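You operate a simulated robot arm through the tools that you are given. There is no shell and no other tool. Be economical: measure what you need, move in short steps, check, and stop when the job is done.

Carry out the task below with a simulated robot arm. There is one attempt and no reset: what you move stays moved.

Task
Fetch the black cloth and set it in the inside of the white upper crate. Put the lime tray from the shelf of the side bench on the blue board. Put the metal disc from the top of the side bench on the upper back shelf of winder a. Fetch the grey eye and set it on the grey disc. Take the green guide and leave it on top of the weight on the top of the side bench. Fetch the yellow guide and stand it on top of the small black bobbin. Open the middle parts drawer, fetch the grey felt pad and set it in the inside of the middle parts drawer and shut the drawer again. Do these in any order. Set down upright: yellow guide.

Only the result counts: the job must be done as asked and must still hold three seconds after the hand-in. Knocking over, shifting, dropping, spilling or breaking anything else fails it. Flat cloth is picked up by pressing the open fingertips on it (5 to 10 N) and closing them slowly along it; thin cloth reads only 2 to 8 mm in the jaws.

Robot
A 7-joint arm with a two-finger parallel gripper on a trunk, on a base that drives. Base frame: it is fixed to the floor where the robot stands at the start and does not move with it; the origin is under the middle of the robot, x ahead of it, y to its left, z up. Lengths are in m, angles in rad, forces in N, time in s.
With the tool pointing down near the work surface it reaches from about 0.4 to 0.82 m from the robot's upright axis, wherever it stands. Its first joint turns from -2.496 to 2.496 rad. Places, roughly: black cloth (7x6x5 cm) [0.5, -0.1, 0.6]; blue board (30x21x1 cm) [-6.8, 1.1, 0.8]; green guide (3x3x7 cm) [-2.8, 4.8, 0.8]; grey disc (10x10x1 cm) [-3.4, 4.7, 0.8]; grey eye (3x3x2 cm) [-3.3, 4.9, 0.8]; grey felt pad (9x12x7 cm) [6, 3.4, 0.4]; inside of the middle parts drawer [5.9, 4.6, 0.4]; inside of the white upper crate [-1, 0.1, 0.6]; lime tray (13x8x2 cm) [-3.5, 4.7, 0.3]; metal disc (3x3x2 cm) [-3.6, 4.7, 0.8]; middle parts drawer [5.9, 4.6, 0.4]; small black bobbin (6x6x10 cm) [-2.9, 4.7, 0.8]; upper back shelf of winder a (47x16 cm) [-0.54, 1.5, 0.86]; weight [-2.75, 4.75, 0.75]; yellow guide (3x3x7 cm) [-2.7, 5.1, 0.8]. Payload 1.57 kg.
The TCP is the grasp point between the finger pads, 0.03 m short of the fingertips. In the tool frame z runs along the fingers and y along their closing line. The gripper opens to 0.08 m. The fingers are 0.017 m wide and 0.012 m thick; the gripper's body (0.04 by 0.082 m) begins 0.08 m behind the TCP.
Orientation is that of the tool frame in the base frame, as a unit quaternion [w, x, y, z]. With the fingers straight down and closing along the base's y, the tool's x points along the base's -x, its y along +y and its z along -z.

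Tools
- The arm moves only by the tool step_arm. Its argument "moves" is one flat list of numbers, 7 for each row, row after row: the shift along the tool's x, y, z in m, then the turn, a rotation vector about the tool's x, y, z in rad, then the closure in counts, from 0 (fully open) to 255 (shut). In form: [x, y, z, rx, ry, rz, fingers, x, y, z, rx, ry, rz, fingers, ...]. A call has 1 to 20 rows; each row shifts and turns the commanded pose from where the row before left it, along the tool's axes as they then stand. Rows are played at 5 a second. More than 0.05 m and 0.15 rad between two rows, or a gripper value outside its range, and nothing of the call is played. Where a pose cannot be reached the arm comes as near as it can. A force on the tool above 40 N (or 10 N above the force at the start of the call, whichever is more), or a blocked arm, ends the call early, and 0.2 s more pass. Each finger travels about 0.045 m/s and halts on what it meets, pressing with about 37 N; the grip force reading is that of the motor and also rises with nothing between the fingers. The clock runs only during rows and for 0.2 s after the last one: add rows that do not move to give the fingers time. It gives the time, the measured TCP pose, the force on the tool (base axes), the opening and the grip force at its end, in the units of the frame above (readings bear some noise), with the torque about the TCP (base axes, N m) and any sound that the robot's microphone picked up.
- Cameras (640 x 400 px; columns grow to the right, rows downward): "scene" is now at [0.0067, 0.1258, 1.032]; the picture's right is [-0.43, -0.90, -0.00], its down [-0.84, 0.40, -0.36] and it looks along [0.33, -0.15, -0.93] (base axes); focal length 214 px, centre (320, 200). "wrist" rides on the gripper at [0.072, -0.007, -0.122] in the tool frame; the picture's right is [0.09, 1.00, 0.00], its down [-0.84, 0.08, -0.54] and it looks along [-0.54, 0.05, 0.84] (tool axes); focal length 238 px, centre (320, 200). There is no depth. A picture from a camera that has moved, and an enlarged one, comes with that camera's place and axes in the base frame and with its lens. The place of the scene camera against the robot may be out by one fixed shift of up to 0.018 m in any direction.
- get_image(camera): a new picture of that camera. The clock stands still meanwhile.
- move_column(by): slides the trunk up (or, below 0, down) by that many m; the arm and the scene camera ride with it, the base frame stays. It gives what a move gives, with no picture.
- drive_base(legs): drives the robot by 1 to 6 legs, each [ahead, left, turn to the left] in m, m and rad, along the robot's own axes; the way and the turn of a leg run together, so that a leg with both is an arc; at most 1.5 m and 3.142 rad a leg. The arm and the cameras ride along, it lands a little off, and it stops where it bumps. It gives what a move gives.
- head_to(pan, tilt): turns the head with the scene camera to pan (to the left, within 2.705 rad either way) and tilt (down, from -0.506 to 1.204), counted from straight ahead of the robot. It gives what a move gives.
- enlarge(camera, box): a new picture of the part [left, top, right, bottom] of that camera's present view, enlarged. The clock stands still meanwhile.
- hand_in(): hands the job in; it is judged then, once.

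Go step by step. Nothing tells you exact positions but the pictures and the camera data: compare them with the known pose of the tool, close in by small moves and look again before you grip or let go. The budget is 483 turns and 236 pictures, counting those below and the enlarged ones. Unless the task says otherwise, let go and move clear before handing in, and close with one line.

The tools are called after ">>>" as a command line: name --argument value ..., lists and objects as JSON in quotes. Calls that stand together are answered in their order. step_arm: Moves the arm, as the interface text tells. Its arguments: {"type":"object","properties":{"moves":{"type":"array"}},"required":["moves"]} The other tools are called the same way: move_column (by) slides the trunk up or down; drive_base (legs) drives the base; head_to (pan, tilt) turns the head that bears the scene camera; get_image (camera) takes a picture; enlarge (camera, box) takes an enlarged picture of a part of a camera's view; hand_in () hands the job in.

At the start:

```text
time: 0.0
position: [-0.2604, -0.3232, 0.7988]
orientation: [0.001, 0.001, 1.0, -0.001]
force: [-0.6, -0.8, -0.5]
torque: [-0.02, 0.01, 0.03]
gripper_width: 0.0799
grasp_force: 0.1
trunk travel left (down, up): [-0.15, 0.06]
robot x, y, heading: [-0.0041, -0.0005, 0.002]
head pan, tilt: [-0.442, 1.201]
```

scene: 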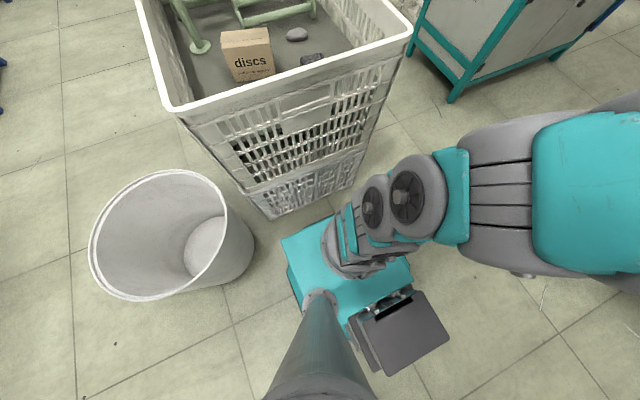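
wrist: 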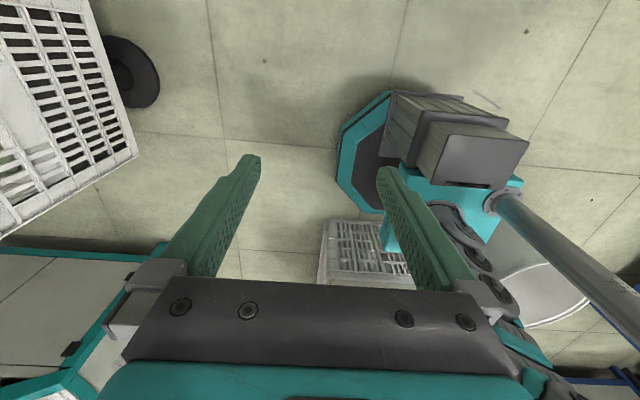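

I see a crate ahead of the robot with a box, stones and cloth inside. I will look around with the head first.

>>> head_to --pan -0.1 --tilt 0.75

>>> get_image --camera "scene"

>>> head_to --pan 2.6 --tilt 0.5

>>> get_image --camera "scene"

>>> head_to --pan 1.5 --tilt 0.4

>>> get_image --camera "scene"

>>> head_to --pan -1.5 --tilt 0.4

>>> get_image --camera "scene"

>>> head_to --pan -2.65 --tilt 0.5

>>> get_image --camera "scene"

```text
time: 0.9
position: [-0.2606, -0.3227, 0.7994]
orientation: [0.001, 0.001, 1.0, 0.0]
force: [-0.3, -0.2, -0.5]
torque: [-0.01, -0.05, -0.01]
gripper_width: 0.0799
grasp_force: 0.0
trunk travel left (down, up): [-0.15, 0.06]
robot x, y, heading: [0.0019, -0.0035, -0.002]
head pan, tilt: [-0.099, 0.75]
```

```text
233 pictures are left
camera scene: at [0.0386, 0.1415, 1.0636], right [-0.1, -0.99, 0.0], down [-0.68, 0.07, -0.73], along [0.73, -0.07, -0.68], focal length 214 px, centre (320, 200)
```

scene: 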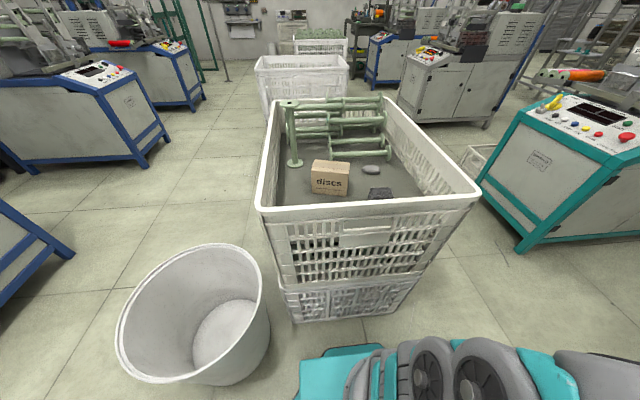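

```text
time: 3.3
position: [-0.2602, -0.3224, 0.7993]
orientation: [0.002, 0.001, 1.0, 0.0]
force: [1.2, 0.6, -0.4]
torque: [0.02, 0.01, -0.03]
gripper_width: 0.0803
grasp_force: 0.1
trunk travel left (down, up): [-0.15, 0.06]
robot x, y, heading: [-0.0014, 0.0019, -0.002]
head pan, tilt: [2.601, 0.499]
```

```text
232 pictures are left
camera scene: at [-0.1218, 0.1967, 1.0856], right [0.52, 0.86, 0.0], down [0.41, -0.25, -0.88], along [-0.75, 0.45, -0.48], focal length 214 px, centre (320, 200)
```

scene: 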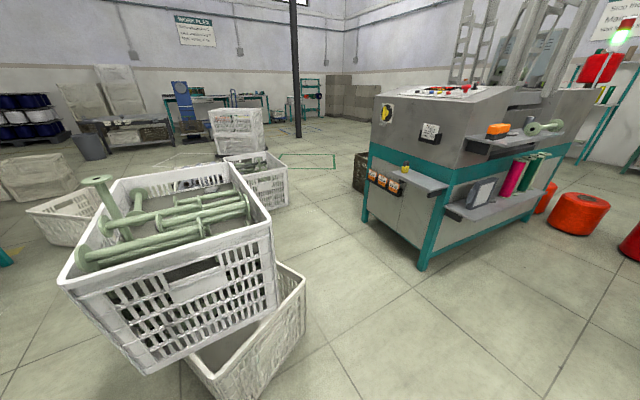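

```text
time: 4.6
position: [-0.261, -0.3232, 0.7986]
orientation: [0.0, 0.001, 1.0, -0.001]
force: [-0.6, 0.8, 0.1]
torque: [-0.02, 0.03, -0.04]
gripper_width: 0.0801
grasp_force: 0.1
trunk travel left (down, up): [-0.15, 0.06]
robot x, y, heading: [0.0006, -0.0049, -0.002]
head pan, tilt: [1.499, 0.4]
```

```text
231 pictures are left
camera scene: at [-0.0373, 0.2422, 1.0948], right [1.0, -0.07, 0.0], down [-0.03, -0.39, -0.92], along [0.07, 0.92, -0.39], focal length 214 px, centre (320, 200)
```

scene: 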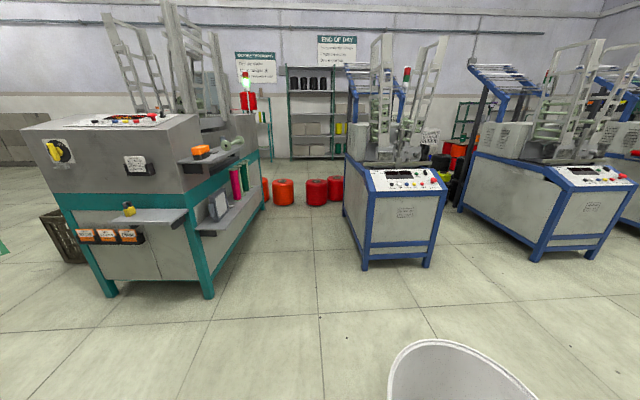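

```text
time: 7.2
position: [-0.261, -0.3236, 0.7994]
orientation: [0.001, 0.001, 1.0, 0.0]
force: [-0.5, 0.4, -0.1]
torque: [0.0, 0.0, 0.0]
gripper_width: 0.0802
grasp_force: 0.1
trunk travel left (down, up): [-0.15, 0.06]
robot x, y, heading: [-0.0022, 0.0017, -0.001]
head pan, tilt: [-1.499, 0.4]
```

```text
230 pictures are left
camera scene: at [-0.0372, 0.0574, 1.0948], right [-1.0, -0.07, 0.0], down [-0.03, 0.39, -0.92], along [0.07, -0.92, -0.39], focal length 214 px, centre (320, 200)
```

scene: 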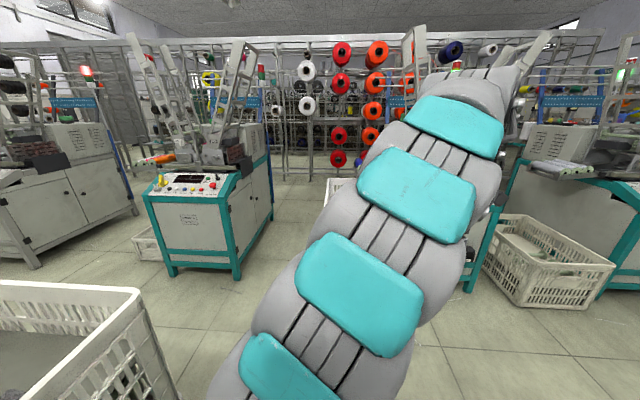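

```text
time: 8.6
position: [-0.2618, -0.3243, 0.799]
orientation: [0.001, 0.001, 1.0, 0.0]
force: [-0.5, 0.2, -0.7]
torque: [0.01, -0.02, 0.01]
gripper_width: 0.0801
grasp_force: 0.1
trunk travel left (down, up): [-0.15, 0.06]
robot x, y, heading: [0.0007, 0.0004, 0.002]
head pan, tilt: [-2.649, 0.499]
```

```text
229 pictures are left
camera scene: at [-0.124, 0.1067, 1.0856], right [-0.47, 0.88, 0.0], down [0.42, 0.23, -0.88], along [-0.77, -0.42, -0.48], focal length 214 px, centre (320, 200)
```

scene: 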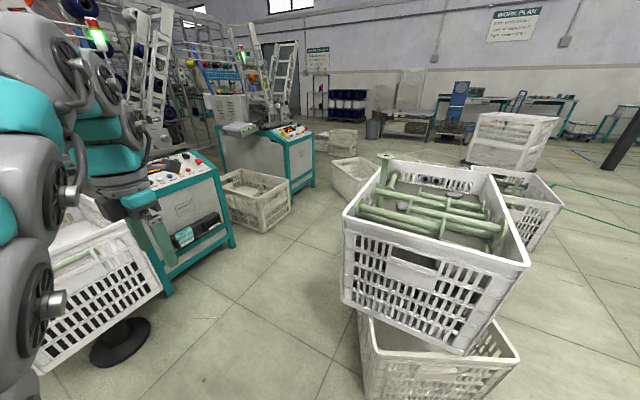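

I'll look closer at the black cloth in the crate ahead.

>>> head_to --pan -0.3 --tilt 0.9

>>> get_image --camera "scene"

>>> enlarge --camera "scene" --box '[220, 60, 420, 185]'

```text
time: 10.8
position: [-0.2616, -0.3234, 0.7993]
orientation: [0.001, 0.0, 1.0, 0.0]
force: [-0.2, 0.1, -0.2]
torque: [-0.01, 0.0, 0.02]
gripper_width: 0.08
grasp_force: 0.1
trunk travel left (down, up): [-0.15, 0.06]
robot x, y, heading: [-0.0011, -0.0004, 0.002]
head pan, tilt: [-0.3, 0.901]
```

```text
228 pictures are left
camera scene: at [0.0283, 0.1274, 1.0518], right [-0.3, -0.96, 0.0], down [-0.75, 0.23, -0.62], along [0.59, -0.18, -0.78], focal length 214 px, centre (320, 200)
```

scene: 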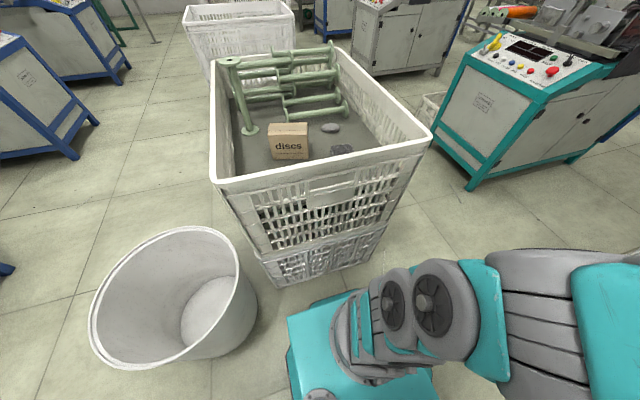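

```text
3.20 times, centred on (320, 122) of scene
camera zoom: at [0.0283, 0.1274, 1.0518], right [-0.3, -0.96, 0.0], down [-0.75, 0.23, -0.62], along [0.59, -0.18, -0.78], focal length 686 px, centre (320, 448)
```

zoom: 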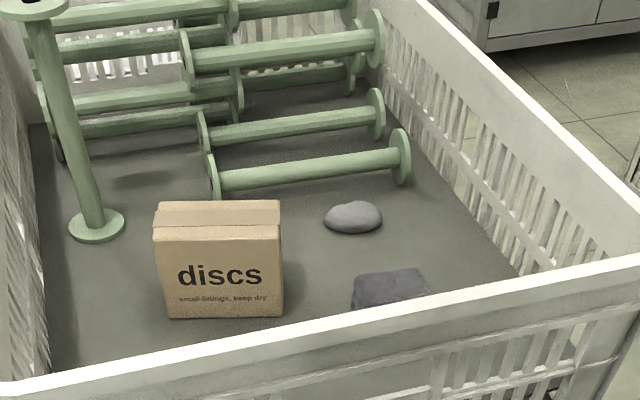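

The black cloth is the dark grey bundle near (0.5,-0.1), behind a rim at roughly 0.78 m high. I raise the arm and swing it round the right side to above the crate.

>>> step_arm --moves '[0, 0, -0.04, 0, 0, 0, 0, 0, 0, -0.04, 0, 0, 0, 0, 0, 0, -0.04, 0, 0, 0, 0, -0.037, -0.025, 0, 0, 0, 0, 0, -0.037, -0.025, 0, 0, 0, 0, 0, -0.037, -0.025, 0, 0, 0, 0, 0, -0.037, -0.025, 0, 0, 0, 0, 0, -0.037, -0.025, 0, 0, 0, 0, 0, -0.037, -0.025, 0, 0, 0, 0, 0, -0.037, -0.025, 0, 0, 0, 0, 0, -0.04, 0, 0, 0, 0, 0, 0, -0.04, 0, 0, 0, 0, 0, 0, -0.04, 0.01, 0, 0, 0, 0, 0, -0.04, 0.02, 0, 0, 0, 0, 0, -0.04, 0.02, 0, 0, 0, 0, 0]'

```text
time: 14.0
position: [0.1944, -0.4506, 0.7856]
orientation: [0.002, 0.0, 1.0, 0.0]
force: [-0.1, -0.4, -0.1]
torque: [0.01, 0.01, 0.04]
gripper_width: 0.0802
grasp_force: 0.0
out of reach, approached as far as the arm can: row 1, 2, 3, 8
trunk travel left (down, up): [-0.15, 0.06]
robot x, y, heading: [0.0001, 0.0047, -0.004]
head pan, tilt: [-0.3, 0.901]
```

The lift was limited there; I raise the trunk and try going up again.

>>> move_column --by 0.06

>>> step_arm --moves '[0, 0, -0.04, 0, 0, 0, 0, 0, 0, -0.04, 0, 0, 0, 0]'

>>> get_image --camera "scene"

>>> get_image --camera "wrist"

```text
time: 15.0
position: [0.1944, -0.4509, 0.8469]
orientation: [0.001, 0.001, 1.0, 0.0]
force: [0.3, 0.0, 0.0]
torque: [-0.01, 0.04, -0.02]
gripper_width: 0.0799
grasp_force: 0.0
trunk travel left (down, up): [-0.21, 0.0]
robot x, y, heading: [-0.0023, 0.0011, 0.002]
head pan, tilt: [-0.3, 0.901]
```

```text
time: 15.6
position: [0.1943, -0.4519, 0.8553]
orientation: [0.001, 0.001, 1.0, -0.001]
force: [0.2, 0.3, 0.7]
torque: [-0.01, -0.03, 0.02]
gripper_width: 0.08
grasp_force: 0.0
out of reach, approached as far as the arm can: row 1, 2
trunk travel left (down, up): [-0.21, 0.0]
robot x, y, heading: [-0.0002, -0.0017, 0.001]
head pan, tilt: [-0.3, 0.901]
```

```text
226 pictures are left
camera scene: at [0.0284, 0.1274, 1.1118], right [-0.3, -0.96, 0.0], down [-0.75, 0.23, -0.62], along [0.59, -0.18, -0.78], focal length 214 px, centre (320, 200)
```

scene: 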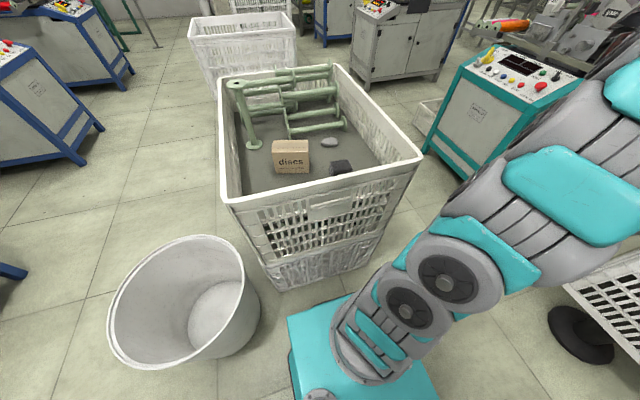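

```text
225 pictures are left
camera wrist: at [0.1239, -0.4588, 0.9773], right [-0.09, 1.0, 0.0], down [0.84, 0.08, 0.54], along [0.54, 0.05, -0.84], focal length 238 px, centre (320, 200)
```

wrist: 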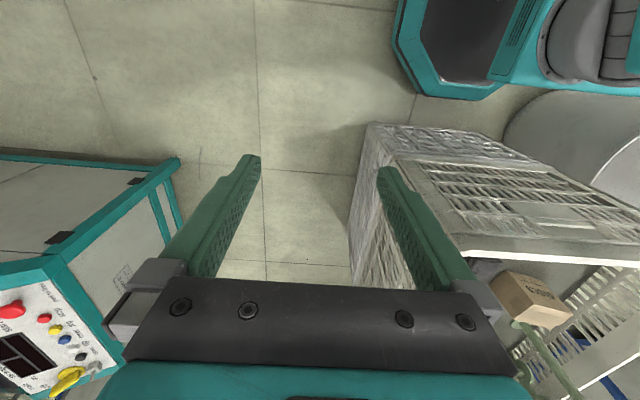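

Rim computes to about z=0.81, so I need some more height. I test the reachable height nearer in, still outside the crate.

>>> step_arm --moves '[-0.04, 0.03, 0, 0, 0, 0, 0, -0.04, 0.03, 0, 0, 0, 0, 0, -0.03, 0.03, -0.02, 0, 0, 0, 0, 0, 0, -0.04, 0, 0, 0, 0, 0, 0, -0.04, 0, 0, 0, 0]'

```text
time: 16.8
position: [0.3049, -0.3631, 0.8712]
orientation: [0.001, 0.001, 1.0, 0.0]
force: [1.0, -0.2, 0.2]
torque: [0.0, -0.01, 0.03]
gripper_width: 0.08
grasp_force: 0.2
out of reach, approached as far as the arm can: row 3, 4, 5
trunk travel left (down, up): [-0.21, 0.0]
robot x, y, heading: [-0.0005, -0.0021, 0.0]
head pan, tilt: [-0.3, 0.901]
```

>>> step_arm --moves '[-0.03, 0.03, 0, 0, 0, 0, 0, -0.03, 0.03, 0, 0, 0, 0, 0, -0.015, 0.03, -0.02, 0, 0, 0, 0]'

>>> get_image --camera "wrist"

>>> get_image --camera "scene"

```text
time: 17.6
position: [0.3673, -0.2936, 0.8749]
orientation: [0.001, 0.001, 1.0, 0.0]
force: [-0.7, 0.4, 0.5]
torque: [-0.03, 0.01, -0.01]
gripper_width: 0.0799
grasp_force: 0.0
out of reach, approached as far as the arm can: row 3
trunk travel left (down, up): [-0.21, 0.0]
robot x, y, heading: [-0.0015, 0.0008, 0.003]
head pan, tilt: [-0.3, 0.901]
```

```text
224 pictures are left
camera wrist: at [0.2973, -0.3004, 0.9957], right [-0.09, 1.0, 0.0], down [0.84, 0.08, 0.54], along [0.54, 0.05, -0.84], focal length 238 px, centre (320, 200)
```

wrist: 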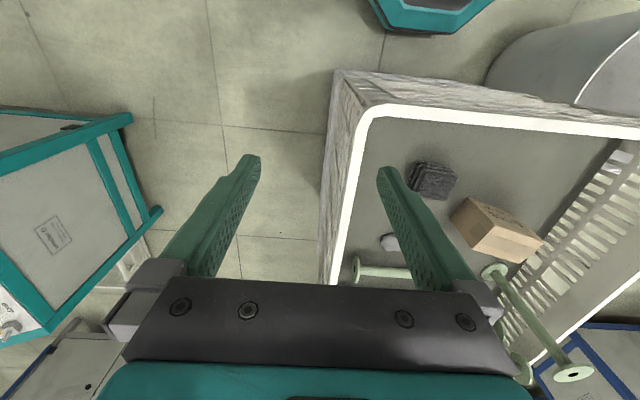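

```text
223 pictures are left
camera scene: at [0.0285, 0.1274, 1.1118], right [-0.3, -0.96, 0.0], down [-0.75, 0.23, -0.62], along [0.59, -0.18, -0.78], focal length 214 px, centre (320, 200)
```

scene: 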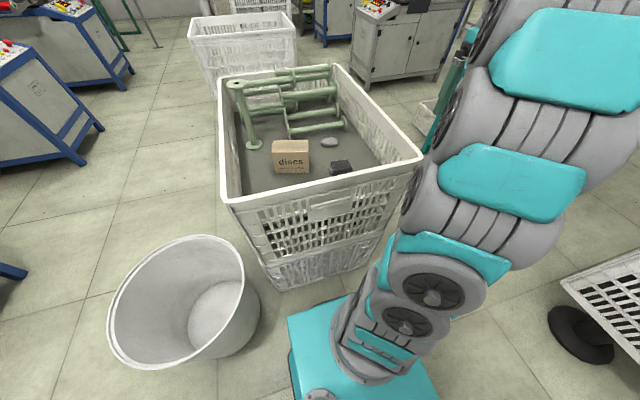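

The cloth computes to about (0.488,-0.072), the rim to about z=0.75. I move in over the crate and look again.

>>> step_arm --moves '[-0.02, 0.04, 0, 0, 0, 0, 0, -0.02, 0.04, 0, 0, 0, 0, 0, -0.02, 0.04, 0, 0, 0, 0, 0, -0.02, 0.04, 0, 0, 0, 0, 0, -0.02, 0.03, 0, 0, 0, 0, 0]'

>>> get_image --camera "wrist"

```text
time: 18.8
position: [0.4692, -0.1059, 0.8747]
orientation: [0.001, 0.001, 1.0, 0.001]
force: [-0.4, -0.8, -0.1]
torque: [0.02, 0.0, -0.01]
gripper_width: 0.08
grasp_force: 0.0
trunk travel left (down, up): [-0.21, 0.0]
robot x, y, heading: [-0.0007, 0.0008, -0.001]
head pan, tilt: [-0.3, 0.901]
```

```text
222 pictures are left
camera wrist: at [0.3986, -0.1132, 0.9959], right [-0.09, 1.0, 0.0], down [0.84, 0.08, 0.54], along [0.54, 0.05, -0.84], focal length 238 px, centre (320, 200)
```

wrist: 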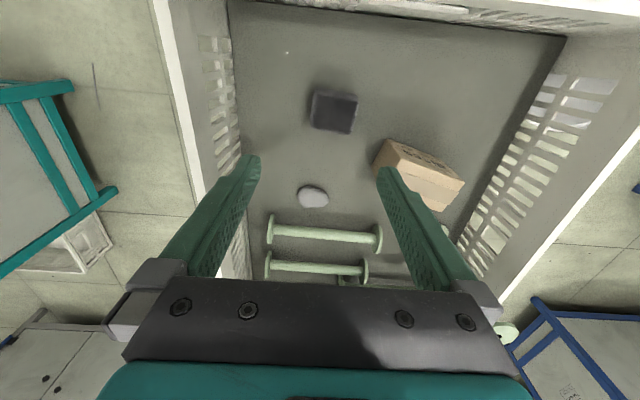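

>>> step_arm --moves '[-0.013, 0.025, 0, 0, 0, 0, 0, 0, 0, 0, 0, 0, -0.147, 0, 0, 0, 0, 0, 0, -0.147, 0, 0, 0, 0, 0, 0, -0.147, 0, 0, 0, 0, 0, 0, -0.147, 0, 0, 0, 0, 0, 0, -0.147, 0, 0, 0, 0, 0, 0, -0.147, 0, 0, 0, 0, 0, 0, -0.147, 0, 0, 0, 0, 0, 0, -0.147, 0, 0, 0, 0, 0, 0, -0.147, 0, 0, 0, 0.05, 0, 0, 0, 0, 0, 0, 0.05, 0, 0, 0, 0]'

>>> get_image --camera "wrist"

>>> get_image --camera "scene"

```text
time: 21.4
position: [0.4834, -0.0837, 0.7655]
orientation: [0.001, -0.614, 0.789, 0.0]
force: [-0.5, -0.2, -0.2]
torque: [0.04, -0.01, 0.0]
gripper_width: 0.0802
grasp_force: 0.0
out of reach, approached as far as the arm can: row 1
trunk travel left (down, up): [-0.21, 0.0]
robot x, y, heading: [-0.0022, -0.0018, 0.001]
head pan, tilt: [-0.3, 0.901]
```

```text
221 pictures are left
camera wrist: at [0.4722, -0.1552, 0.886], right [-0.99, 0.16, 0.0], down [0.13, 0.83, 0.54], along [0.08, 0.54, -0.84], focal length 238 px, centre (320, 200)
```

wrist: 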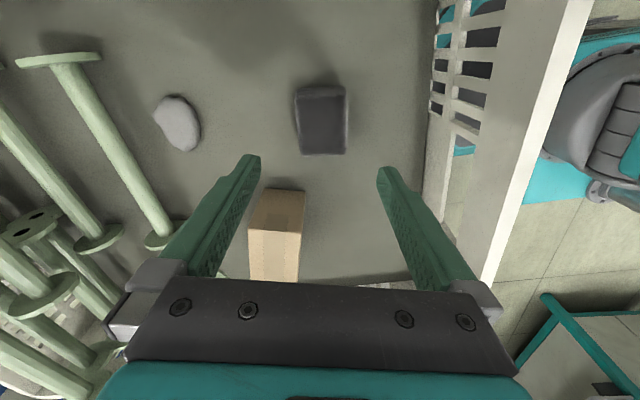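

```text
220 pictures are left
camera scene: at [0.0285, 0.1275, 1.1117], right [-0.3, -0.96, 0.0], down [-0.75, 0.23, -0.62], along [0.59, -0.18, -0.78], focal length 214 px, centre (320, 200)
```

scene: 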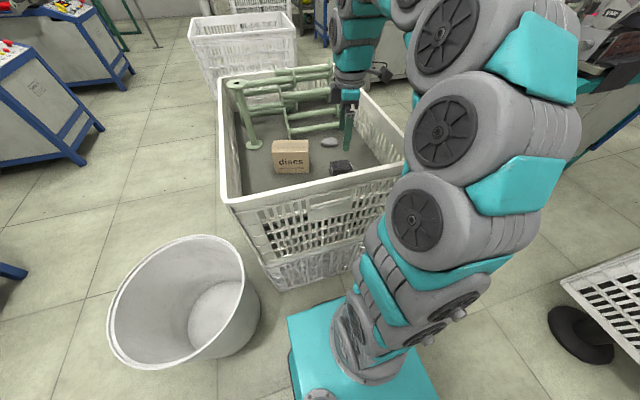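

Well aligned with the cloth. I descend to just above the grasp height and check.

>>> step_arm --moves '[0, 0, 0.045, 0, 0, 0, 0, 0.003, 0, 0.045, 0, 0, 0, 0, 0, 0, 0.04, 0, 0, 0, 0]'

>>> get_image --camera "wrist"

```text
time: 22.2
position: [0.4815, -0.0853, 0.6358]
orientation: [0.001, -0.613, 0.79, 0.0]
force: [-0.2, -0.3, 0.1]
torque: [-0.03, 0.0, -0.02]
gripper_width: 0.08
grasp_force: 0.1
trunk travel left (down, up): [-0.21, 0.0]
robot x, y, heading: [0.0016, -0.0031, 0.004]
head pan, tilt: [-0.3, 0.901]
```

```text
219 pictures are left
camera wrist: at [0.4718, -0.1572, 0.7565], right [-0.99, 0.16, 0.0], down [0.13, 0.83, 0.54], along [0.09, 0.54, -0.84], focal length 238 px, centre (320, 200)
```

wrist: 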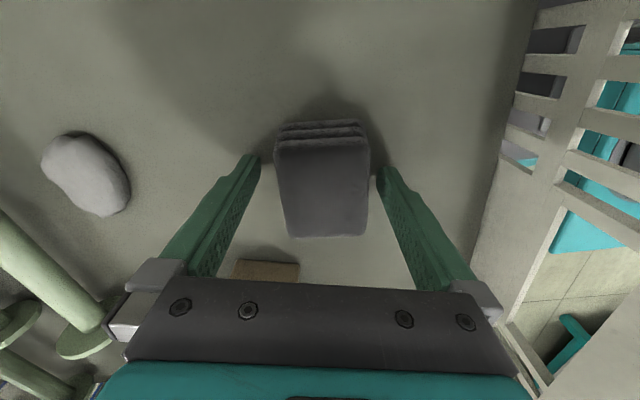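

>>> step_arm --moves '[0, 0, 0.02, 0, 0, 0, 0, 0, 0, 0.015, 0, 0, 0, 0, 0, 0, 0, 0, 0, 0, 0]'

>>> get_image --camera "wrist"

```text
time: 22.5
position: [0.483, -0.0849, 0.6295]
orientation: [0.003, -0.613, 0.79, -0.003]
force: [-3.6, -0.3, 18.7]
torque: [0.19, 0.95, -0.01]
gripper_width: 0.0797
grasp_force: 0.1
trunk travel left (down, up): [-0.21, 0.0]
robot x, y, heading: [0.0021, 0.0013, -0.0]
head pan, tilt: [-0.3, 0.901]
stopped in row 1: the force on the tool passed its limit at 97 N (the readings are from after the stop); the commanded pose is now the measured one
```

```text
218 pictures are left
camera wrist: at [0.4713, -0.1576, 0.7512], right [-0.99, 0.16, -0.01], down [0.13, 0.83, 0.54], along [0.09, 0.53, -0.84], focal length 238 px, centre (320, 200)
```

wrist: 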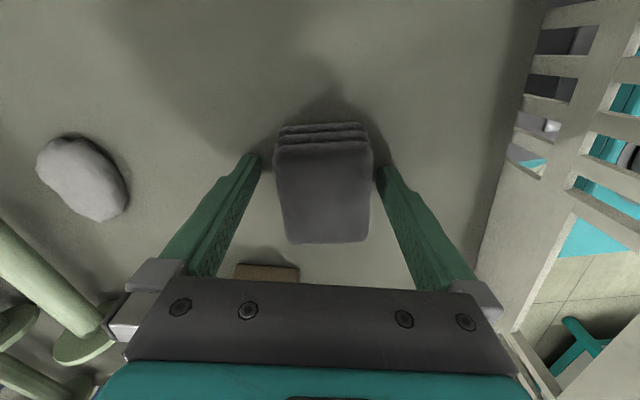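

The right fingertip touched, most likely the crate floor at z≈0.60. I lift 4 mm and close.

>>> step_arm --moves '[0, 0, -0.005, 0, 0, 0, 0, 0, 0, 0, 0, 0, 0, 80, 0, 0, 0, 0, 0, 0, 160, 0, 0, 0, 0, 0, 0, 255, 0, 0, 0, 0, 0, 0, 255, 0, 0, 0, 0, 0, 0, 255]'

>>> get_image --camera "wrist"

```text
time: 23.9
position: [0.4827, -0.0854, 0.6344]
orientation: [0.001, -0.614, 0.79, -0.002]
force: [-0.8, -0.9, 0.0]
torque: [0.01, -0.04, -0.01]
gripper_width: 0.0576
grasp_force: 37.0
trunk travel left (down, up): [-0.21, 0.0]
robot x, y, heading: [0.0044, 0.0016, 0.001]
head pan, tilt: [-0.3, 0.901]
```

```text
217 pictures are left
camera wrist: at [0.4715, -0.158, 0.755], right [-0.99, 0.16, -0.01], down [0.13, 0.83, 0.54], along [0.09, 0.53, -0.84], focal length 238 px, centre (320, 200)
```

wrist: 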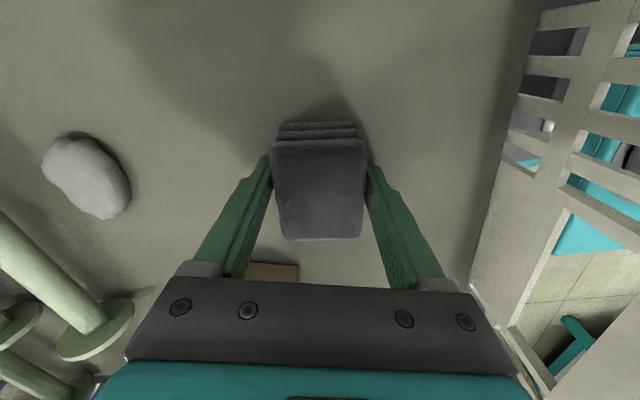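

Gripped at 58 mm. I lift it straight up.

>>> step_arm --moves '[0, 0, -0.02, 0, 0, 0, 255, 0, 0, -0.04, 0, 0, 0, 255, 0, 0, -0.04, 0, 0, 0, 255, 0, 0, -0.04, 0, 0, 0, 255, 0, 0, -0.04, 0, 0, 0, 255, 0, 0, -0.04, 0, 0, 0, 255, 0, 0, -0.02, 0, 0, 0, 255]'

>>> get_image --camera "wrist"

>>> head_to --pan -2.6 --tilt 1.0

>>> get_image --camera "scene"

```text
time: 25.5
position: [0.4796, -0.0868, 0.875]
orientation: [0.002, -0.614, 0.79, -0.001]
force: [-0.9, -0.6, -0.6]
torque: [0.07, -0.05, 0.01]
gripper_width: 0.0573
grasp_force: 37.8
trunk travel left (down, up): [-0.21, 0.0]
robot x, y, heading: [-0.0001, -0.0012, -0.001]
head pan, tilt: [-0.3, 0.901]
```

```text
216 pictures are left
camera wrist: at [0.4678, -0.158, 0.996], right [-0.99, 0.16, -0.01], down [0.13, 0.83, 0.54], along [0.09, 0.54, -0.84], focal length 238 px, centre (320, 200)
```

wrist: 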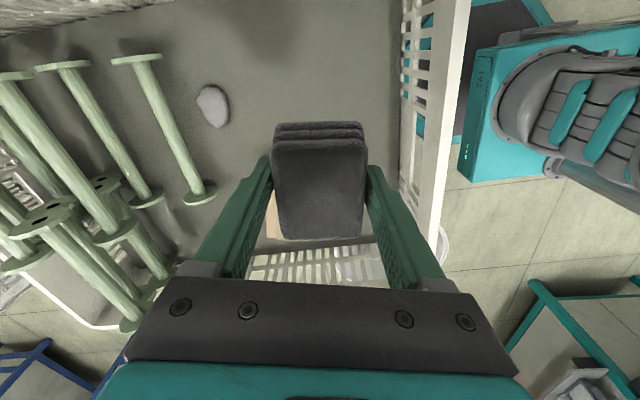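

```text
time: 27.6
position: [0.4789, -0.0843, 0.8747]
orientation: [0.003, -0.615, 0.789, -0.001]
force: [0.4, -0.2, -0.9]
torque: [0.0, -0.02, -0.02]
gripper_width: 0.0569
grasp_force: 37.0
trunk travel left (down, up): [-0.21, 0.0]
robot x, y, heading: [0.0024, -0.0004, 0.004]
head pan, tilt: [-2.601, 1.0]
```

```text
215 pictures are left
camera scene: at [-0.1032, 0.1139, 1.1046], right [-0.52, 0.86, 0.0], down [0.72, 0.43, -0.54], along [-0.46, -0.28, -0.84], focal length 214 px, centre (320, 200)
```

scene: 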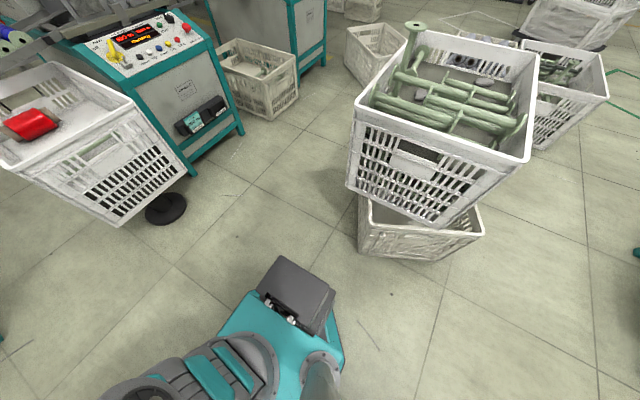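

The cloth is held. The rear upper crate spans about x -0.6…-1.24, y -0.07…0.34. I swing the arm back to the right side, un-turning the wrist, so the robot can turn.

>>> step_arm --moves '[0.0451, 0.011, 0, 0, 0, 0, 255, 0.0451, 0.011, 0, 0, 0, 0, 255, 0.0451, 0.011, 0, 0, 0, 0, 255, 0.0451, 0.011, 0, 0, 0, 0, 255, 0.0451, 0.011, 0, 0, 0, 0, 255, 0.0355, 0.026, 0, 0, 0, 0.14, 255, 0.0388, 0.0208, 0, 0, 0, 0.14, 255, 0.0413, 0.0152, 0, 0, 0, 0.14, 255, 0.0431, 0.0093, 0, 0, 0, 0.14, 255, 0.0439, 0.0033, 0, 0, 0, 0.14, 255, 0.0372, 0.0168, 0, 0, 0, 0.14, 255, 0.0391, 0.0115, 0, 0, 0, 0.14, 255, 0.0404, 0.006, 0, 0, 0, 0.14, 255, 0.0408, 0, 0, 0, 0, 0.14, 255, 0.0404, -0.0054, 0, 0, 0, 0.14, 255]'

>>> get_image --camera "wrist"

```text
time: 30.8
position: [0.0024, -0.4749, 0.8468]
orientation: [0.003, 0.04, 0.999, 0.001]
force: [1.3, -0.3, -0.7]
torque: [-0.02, -0.01, 0.01]
gripper_width: 0.0568
grasp_force: 37.1
out of reach, approached as far as the arm can: row 10, 15
trunk travel left (down, up): [-0.21, 0.0]
robot x, y, heading: [0.0005, 0.0012, -0.004]
head pan, tilt: [-2.601, 1.0]
```

```text
214 pictures are left
camera wrist: at [-0.0693, -0.4766, 0.9678], right [-0.01, 1.0, 0.0], down [0.84, 0.01, 0.55], along [0.55, 0.01, -0.84], focal length 238 px, centre (320, 200)
```

wrist: 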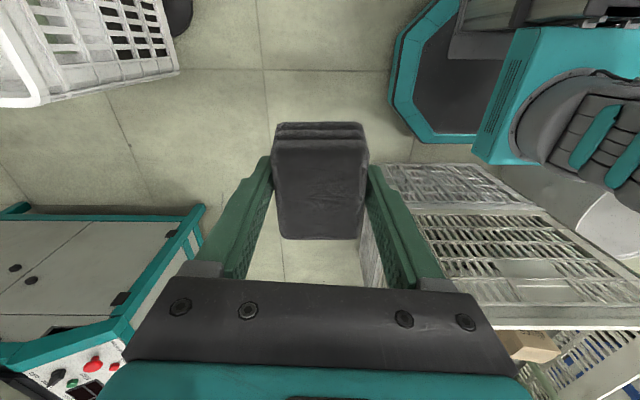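

Clear. Now I turn the robot right by a quarter turn and look at the crate.

>>> drive_base --legs '[[-0.08, 0, 0], [0, 0, -1.5]]'

>>> head_to --pan -1.5 --tilt 0.9

>>> get_image --camera "scene"

>>> get_image --camera "wrist"

```text
time: 35.5
position: [-0.5541, -0.0454, 0.847]
orientation: [0.002, 0.704, 0.71, -0.002]
force: [-0.5, -0.4, -0.7]
torque: [0.0, 0.0, 0.02]
gripper_width: 0.056
grasp_force: 37.2
trunk travel left (down, up): [-0.21, 0.0]
robot x, y, heading: [-0.08, -0.0004, -1.489]
head pan, tilt: [-2.601, 1.0]
```

```text
time: 36.9
position: [-0.556, -0.0448, 0.8474]
orientation: [0.002, 0.703, 0.711, -0.002]
force: [-0.4, -0.8, -0.7]
torque: [0.02, 0.0, 0.01]
gripper_width: 0.0565
grasp_force: 36.7
trunk travel left (down, up): [-0.21, 0.0]
robot x, y, heading: [-0.0845, -0.0021, -1.488]
head pan, tilt: [-1.499, 0.901]
```

```text
213 pictures are left
camera scene: at [-0.0046, 0.0509, 1.1118], right [-0.16, 0.99, 0.0], down [0.77, 0.12, -0.62], along [-0.61, -0.1, -0.78], focal length 214 px, centre (320, 200)
```

scene: 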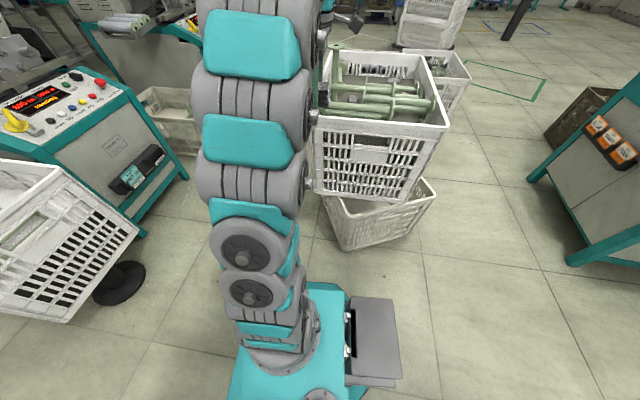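

```text
212 pictures are left
camera wrist: at [-0.5605, 0.0277, 0.9679], right [0.99, 0.1, 0.0], down [0.09, -0.83, 0.55], along [0.05, -0.54, -0.84], focal length 238 px, centre (320, 200)
```

wrist: 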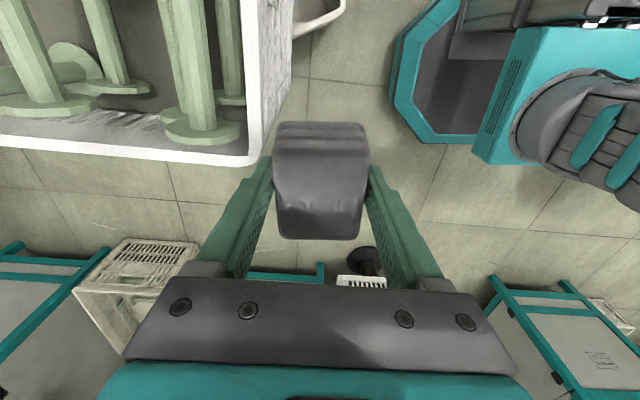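

>>> enlarge --camera "scene" --box '[300, 30, 460, 130]'

```text
4.00 times, centred on (380, 80) of scene
camera zoom: at [-0.0046, 0.0509, 1.1118], right [-0.16, 0.99, 0.0], down [0.77, 0.12, -0.62], along [-0.61, -0.1, -0.78], focal length 858 px, centre (80, 680)
```

zoom: 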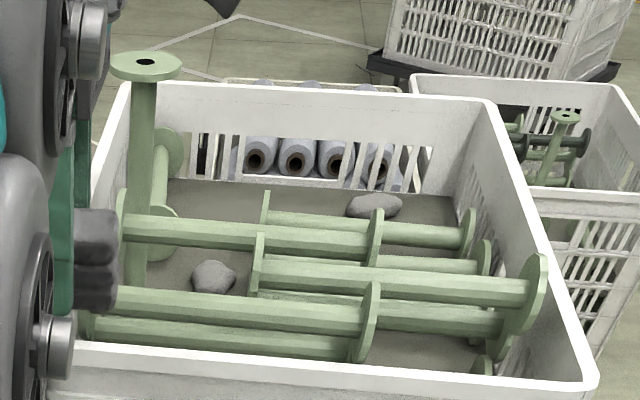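

Free floor seems to exist at the far side; part of the near side is hidden. I move nearer and look with the wrist camera from above.

>>> drive_base --legs '[[-0.13, -0.12, 0]]'

>>> get_image --camera "wrist"

>>> get_image --camera "scene"

```text
time: 38.4
position: [-0.6852, 0.0785, 0.8471]
orientation: [0.002, 0.706, 0.708, -0.002]
force: [-0.2, 0.4, -1.2]
torque: [-0.01, -0.01, 0.01]
gripper_width: 0.0555
grasp_force: 36.8
trunk travel left (down, up): [-0.21, 0.0]
robot x, y, heading: [-0.2146, 0.1215, -1.483]
head pan, tilt: [-1.499, 0.901]
```

```text
210 pictures are left
camera wrist: at [-0.691, 0.1506, 0.9679], right [1.0, 0.1, 0.0], down [0.08, -0.83, 0.55], along [0.05, -0.54, -0.84], focal length 238 px, centre (320, 200)
```

wrist: 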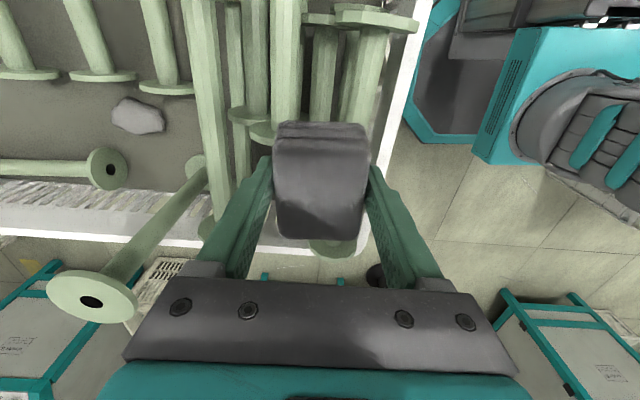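

```text
209 pictures are left
camera scene: at [-0.1349, 0.1708, 1.1118], right [-0.15, 0.99, 0.0], down [0.77, 0.12, -0.62], along [-0.61, -0.1, -0.78], focal length 214 px, centre (320, 200)
```

scene: 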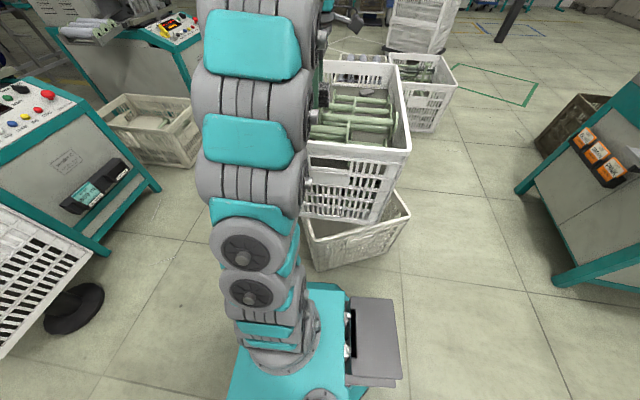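

The free strip of crate floor is around (-1.07, 0.03), best reached from the +y side. I swing the arm to the robot's front first, before driving round.

>>> step_arm --moves '[-0.0427, 0.018, 0, 0, 0, 0, 255, -0.0427, 0.018, 0, 0, 0, 0, 255, -0.0427, 0.018, 0, 0, 0, 0, 255, -0.0427, 0.018, 0, 0, 0, 0, 255, -0.0427, 0.018, 0, 0, 0, 0, 255, -0.0427, 0.018, 0, 0, 0, 0, 255, -0.0427, 0.018, 0, 0, 0, 0, 255, -0.0233, 0.0433, 0, 0, 0, 0, 255, -0.0233, 0.0433, 0, 0, 0, 0, 255, -0.0233, 0.0433, 0, 0, 0, 0, 255, -0.0233, 0.0433, 0, 0, 0, 0, 255, -0.0233, 0.0433, 0, 0, 0, 0, 255, -0.0233, 0.0433, 0, 0, 0, 0, 255, 0, 0, -0.04, 0, 0, 0, 255]'

>>> head_to --pan 2.6 --tilt 0.9

>>> get_image --camera "scene"

>>> head_to --pan -2.3 --tilt 0.8

>>> get_image --camera "scene"

```text
time: 41.4
position: [-0.3017, -0.3626, 0.8748]
orientation: [0.002, 0.706, 0.708, -0.002]
force: [0.3, -0.4, -0.8]
torque: [0.01, 0.02, 0.0]
gripper_width: 0.0558
grasp_force: 37.3
out of reach, approached as far as the arm can: row 14
trunk travel left (down, up): [-0.21, 0.0]
robot x, y, heading: [-0.2156, 0.1218, -1.485]
head pan, tilt: [-1.499, 0.901]
```

```text
time: 44.7
position: [-0.3014, -0.3612, 0.874]
orientation: [0.002, 0.706, 0.708, -0.002]
force: [-0.1, -0.6, -1.1]
torque: [-0.01, 0.03, -0.01]
gripper_width: 0.0556
grasp_force: 36.9
trunk travel left (down, up): [-0.21, 0.0]
robot x, y, heading: [-0.2128, 0.1185, -1.485]
head pan, tilt: [2.601, 0.901]
```

```text
208 pictures are left
camera scene: at [-0.0268, 0.2499, 1.1118], right [0.9, -0.44, 0.0], down [-0.35, -0.7, -0.62], along [0.28, 0.56, -0.78], focal length 214 px, centre (320, 200)
```

scene: 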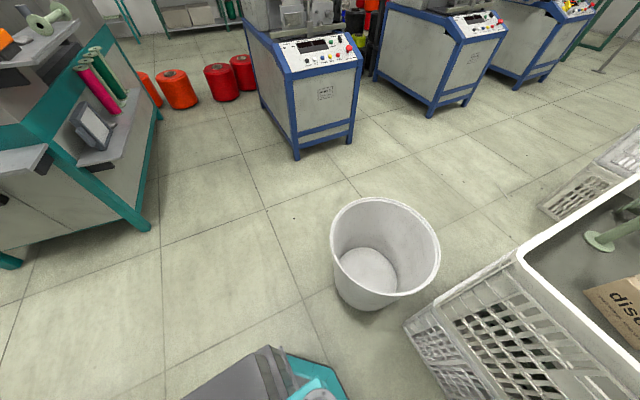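

```text
time: 48.6
position: [-0.302, -0.361, 0.8727]
orientation: [0.002, 0.706, 0.708, -0.003]
force: [-0.2, 0.4, -1.3]
torque: [0.01, 0.01, 0.04]
gripper_width: 0.0556
grasp_force: 37.2
trunk travel left (down, up): [-0.21, 0.0]
robot x, y, heading: [-0.2134, 0.122, -1.491]
head pan, tilt: [-2.3, 0.799]
```

```text
207 pictures are left
camera scene: at [-0.1246, 0.2308, 1.1197], right [0.6, 0.8, 0.0], down [0.57, -0.43, -0.7], along [-0.56, 0.42, -0.72], focal length 214 px, centre (320, 200)
```

scene: 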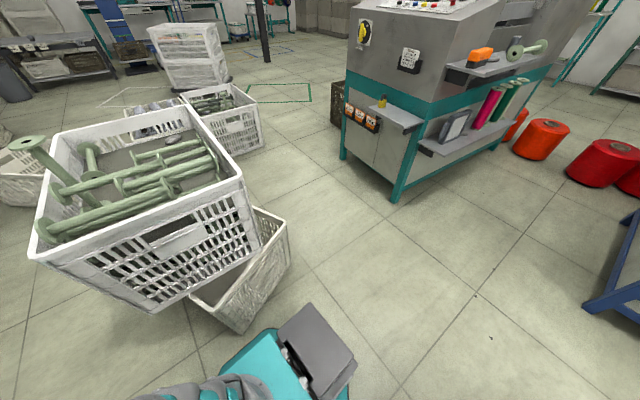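

The way back is clear. I drive back to y≈0.8, square up the heading, and check before going sideways.

>>> drive_base --legs '[[-0.68, 0.0, -0.084]]'

>>> head_to --pan -0.8 --tilt 0.9

>>> get_image --camera "scene"

>>> head_to --pan -2.3 --tilt 0.9

>>> get_image --camera "scene"

```text
time: 52.4
position: [-0.3711, 0.34, 0.8736]
orientation: [0.003, 0.738, 0.675, -0.003]
force: [0.0, 1.2, -0.9]
torque: [-0.01, -0.02, -0.02]
gripper_width: 0.0552
grasp_force: 36.8
trunk travel left (down, up): [-0.21, 0.0]
robot x, y, heading: [-0.2398, 0.8131, -1.58]
head pan, tilt: [-2.3, 0.799]
```

```text
time: 54.0
position: [-0.3706, 0.3402, 0.8747]
orientation: [0.003, 0.737, 0.676, -0.003]
force: [0.3, -0.3, -0.6]
torque: [0.03, 0.03, 0.01]
gripper_width: 0.0552
grasp_force: 37.0
trunk travel left (down, up): [-0.21, 0.0]
robot x, y, heading: [-0.2358, 0.8102, -1.575]
head pan, tilt: [-0.799, 0.901]
```

```text
206 pictures are left
camera scene: at [-0.1355, 0.8079, 1.1118], right [-0.69, 0.72, 0.0], down [0.57, 0.54, -0.62], along [-0.45, -0.43, -0.78], focal length 214 px, centre (320, 200)
```

scene: 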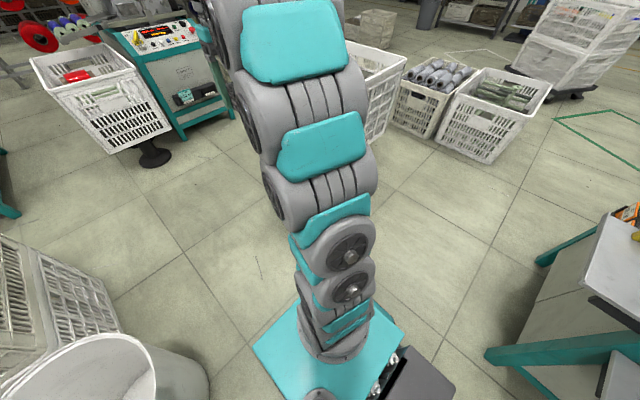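

```text
time: 55.6
position: [-0.3723, 0.3402, 0.8744]
orientation: [0.002, 0.738, 0.675, -0.003]
force: [0.0, 0.0, -1.2]
torque: [-0.03, 0.01, 0.01]
gripper_width: 0.0551
grasp_force: 37.7
trunk travel left (down, up): [-0.21, 0.0]
robot x, y, heading: [-0.2365, 0.8121, -1.578]
head pan, tilt: [-2.3, 0.901]
```

```text
205 pictures are left
camera scene: at [-0.1368, 0.9108, 1.1118], right [0.67, 0.74, 0.0], down [0.58, -0.53, -0.62], along [-0.46, 0.42, -0.78], focal length 214 px, centre (320, 200)
```

scene: 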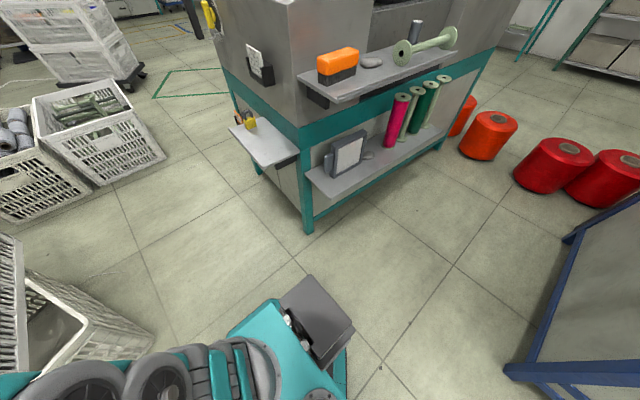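

The gap between lower crate (y up to ~0.5) and winder shelf (y ~1.25) is wide enough. I drive sideways to x≈-1.0.

>>> drive_base --legs '[[0, -0.4, 0], [0, -0.37, 0]]'

>>> get_image --camera "wrist"

>>> head_to --pan 0.2 --tilt 1.0

>>> get_image --camera "scene"

```text
time: 60.0
position: [-1.1211, 0.3351, 0.8738]
orientation: [0.002, 0.731, 0.682, -0.002]
force: [0.3, 0.0, -0.3]
torque: [0.02, 0.0, 0.03]
gripper_width: 0.055
grasp_force: 36.8
trunk travel left (down, up): [-0.21, 0.0]
robot x, y, heading: [-0.9965, 0.8092, -1.564]
head pan, tilt: [-2.3, 0.901]
```

```text
204 pictures are left
camera wrist: at [-1.1219, 0.4077, 0.9945], right [1.0, 0.02, 0.0], down [0.02, -0.84, 0.55], along [0.01, -0.55, -0.84], focal length 238 px, centre (320, 200)
```

wrist: 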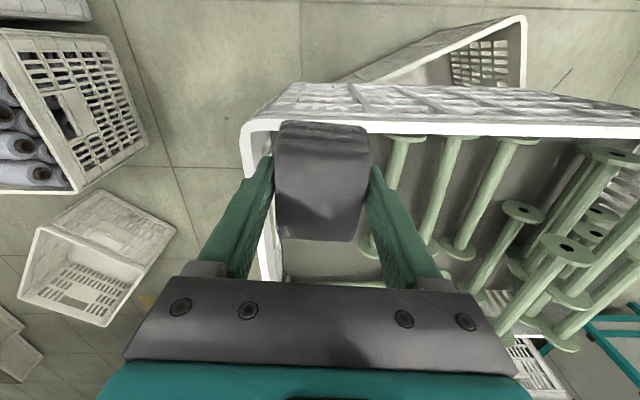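

```text
time: 62.2
position: [-1.122, 0.3354, 0.8738]
orientation: [0.002, 0.731, 0.682, -0.003]
force: [-0.4, -0.5, 0.1]
torque: [-0.04, 0.03, 0.01]
gripper_width: 0.0553
grasp_force: 36.7
trunk travel left (down, up): [-0.21, 0.0]
robot x, y, heading: [-0.9977, 0.8083, -1.561]
head pan, tilt: [0.201, 1.0]
```

```text
203 pictures are left
camera scene: at [-0.8264, 0.792, 1.1045], right [-0.98, -0.21, 0.0], down [-0.17, 0.82, -0.54], along [0.11, -0.53, -0.84], focal length 214 px, centre (320, 200)
```

scene: 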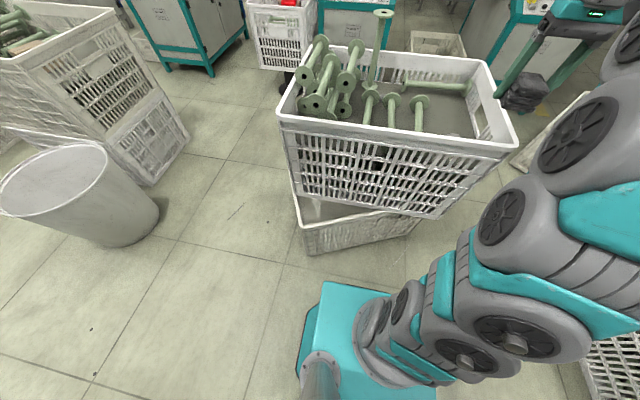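

>>> enlarge --camera "scene" --box '[270, 5, 530, 165]'

```text
2.46 times, centred on (400, 85) of scene
camera zoom: at [-0.8264, 0.792, 1.1045], right [-0.98, -0.21, 0.0], down [-0.17, 0.82, -0.54], along [0.11, -0.53, -0.84], focal length 528 px, centre (123, 483)
```

zoom: 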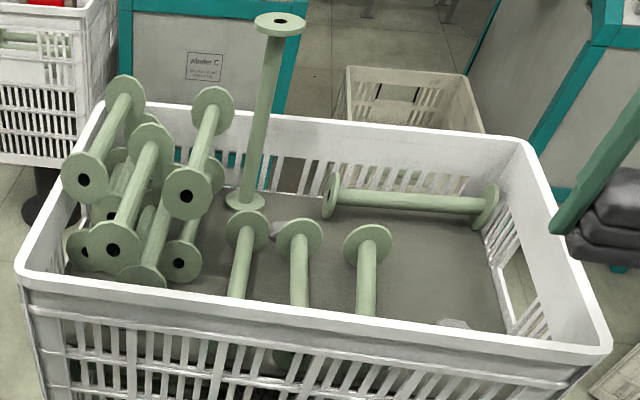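

Plenty of free floor at the -x end, about (-1.13, 0.05). I move forward over it at height and look.

>>> step_arm --moves '[-0.045, 0.003, 0, 0, 0, 0, 255, -0.045, 0.003, 0, 0, 0, 0, 255, -0.045, 0.003, 0, 0, 0, 0, 255, -0.045, 0.003, 0, 0, 0, 0, 255]'

>>> get_image --camera "wrist"

>>> enlarge --camera "scene" --box '[270, 5, 530, 165]'

```text
time: 63.2
position: [-1.1268, 0.2451, 0.833]
orientation: [0.003, 0.731, 0.683, -0.003]
force: [0.1, -0.1, -0.6]
torque: [-0.01, 0.02, -0.03]
gripper_width: 0.0554
grasp_force: 36.8
out of reach, approached as far as the arm can: row 1, 2, 3, 4
trunk travel left (down, up): [-0.21, 0.0]
robot x, y, heading: [-0.9984, 0.8105, -1.559]
head pan, tilt: [0.201, 1.0]
```

```text
201 pictures are left
camera wrist: at [-1.1275, 0.3174, 0.9541], right [1.0, 0.02, 0.0], down [0.02, -0.84, 0.55], along [0.01, -0.55, -0.84], focal length 238 px, centre (320, 200)
```

wrist: 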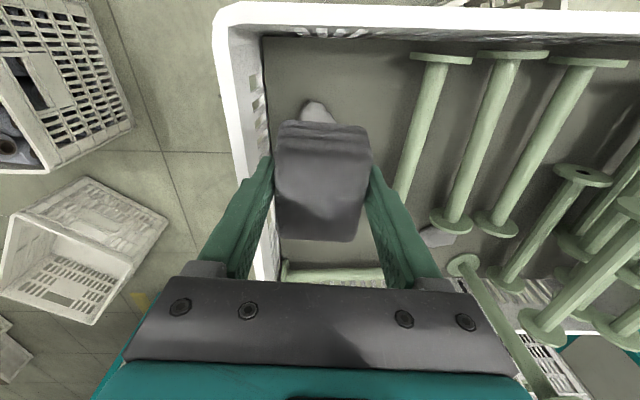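

```text
2.46 times, centred on (400, 85) of scene
camera zoom: at [-0.8264, 0.7919, 1.1046], right [-0.98, -0.21, 0.0], down [-0.17, 0.82, -0.54], along [0.11, -0.53, -0.84], focal length 528 px, centre (123, 483)
```

zoom: 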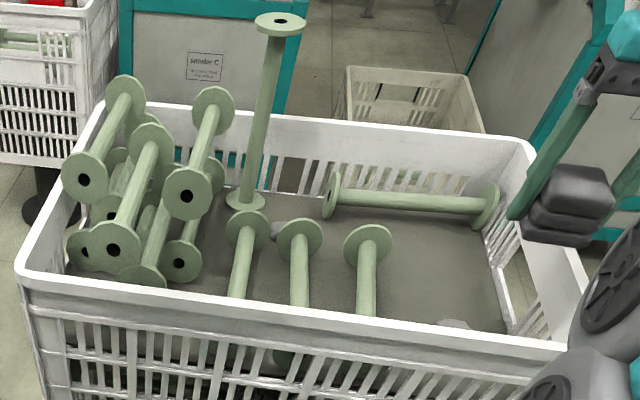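

>>> step_arm --moves '[-0.0388, 0.004, 0.02, 0, 0, 0, 255, -0.0388, 0.004, 0.02, 0, 0, 0, 255, -0.0388, 0.004, 0.02, 0, 0, 0, 255, -0.0388, 0.004, 0.02, 0, 0, 0, 255]'

>>> get_image --camera "wrist"

>>> enlarge --camera "scene" --box '[270, 5, 530, 165]'

```text
time: 64.2
position: [-1.1244, 0.1354, 0.7484]
orientation: [0.003, 0.732, 0.681, -0.002]
force: [-0.5, -0.2, -1.0]
torque: [0.03, 0.02, 0.0]
gripper_width: 0.0549
grasp_force: 36.8
out of reach, approached as far as the arm can: row 1, 2, 3, 4
trunk travel left (down, up): [-0.21, 0.0]
robot x, y, heading: [-0.9944, 0.8065, -1.565]
head pan, tilt: [0.201, 1.0]
```

```text
199 pictures are left
camera wrist: at [-1.123, 0.2074, 0.8696], right [1.0, 0.02, 0.0], down [0.02, -0.84, 0.55], along [0.01, -0.55, -0.84], focal length 238 px, centre (320, 200)
```

wrist: 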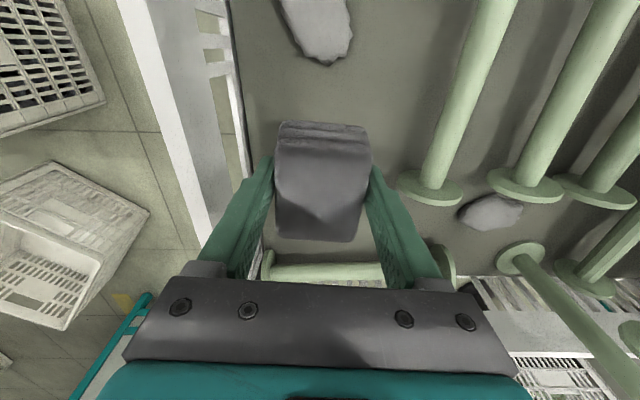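

```text
2.46 times, centred on (400, 85) of scene
camera zoom: at [-0.8264, 0.7918, 1.1046], right [-0.98, -0.21, 0.0], down [-0.17, 0.82, -0.54], along [0.11, -0.53, -0.84], focal length 528 px, centre (123, 483)
```

zoom: 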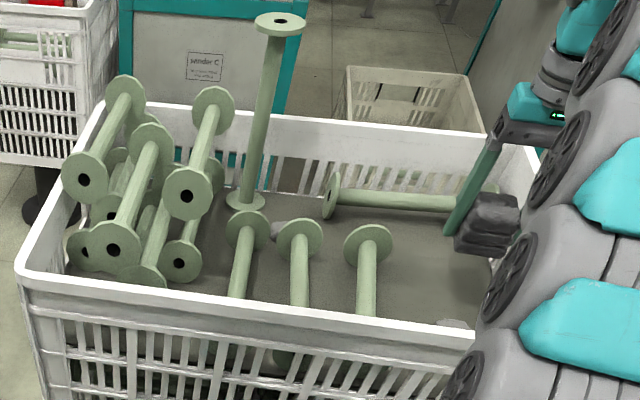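

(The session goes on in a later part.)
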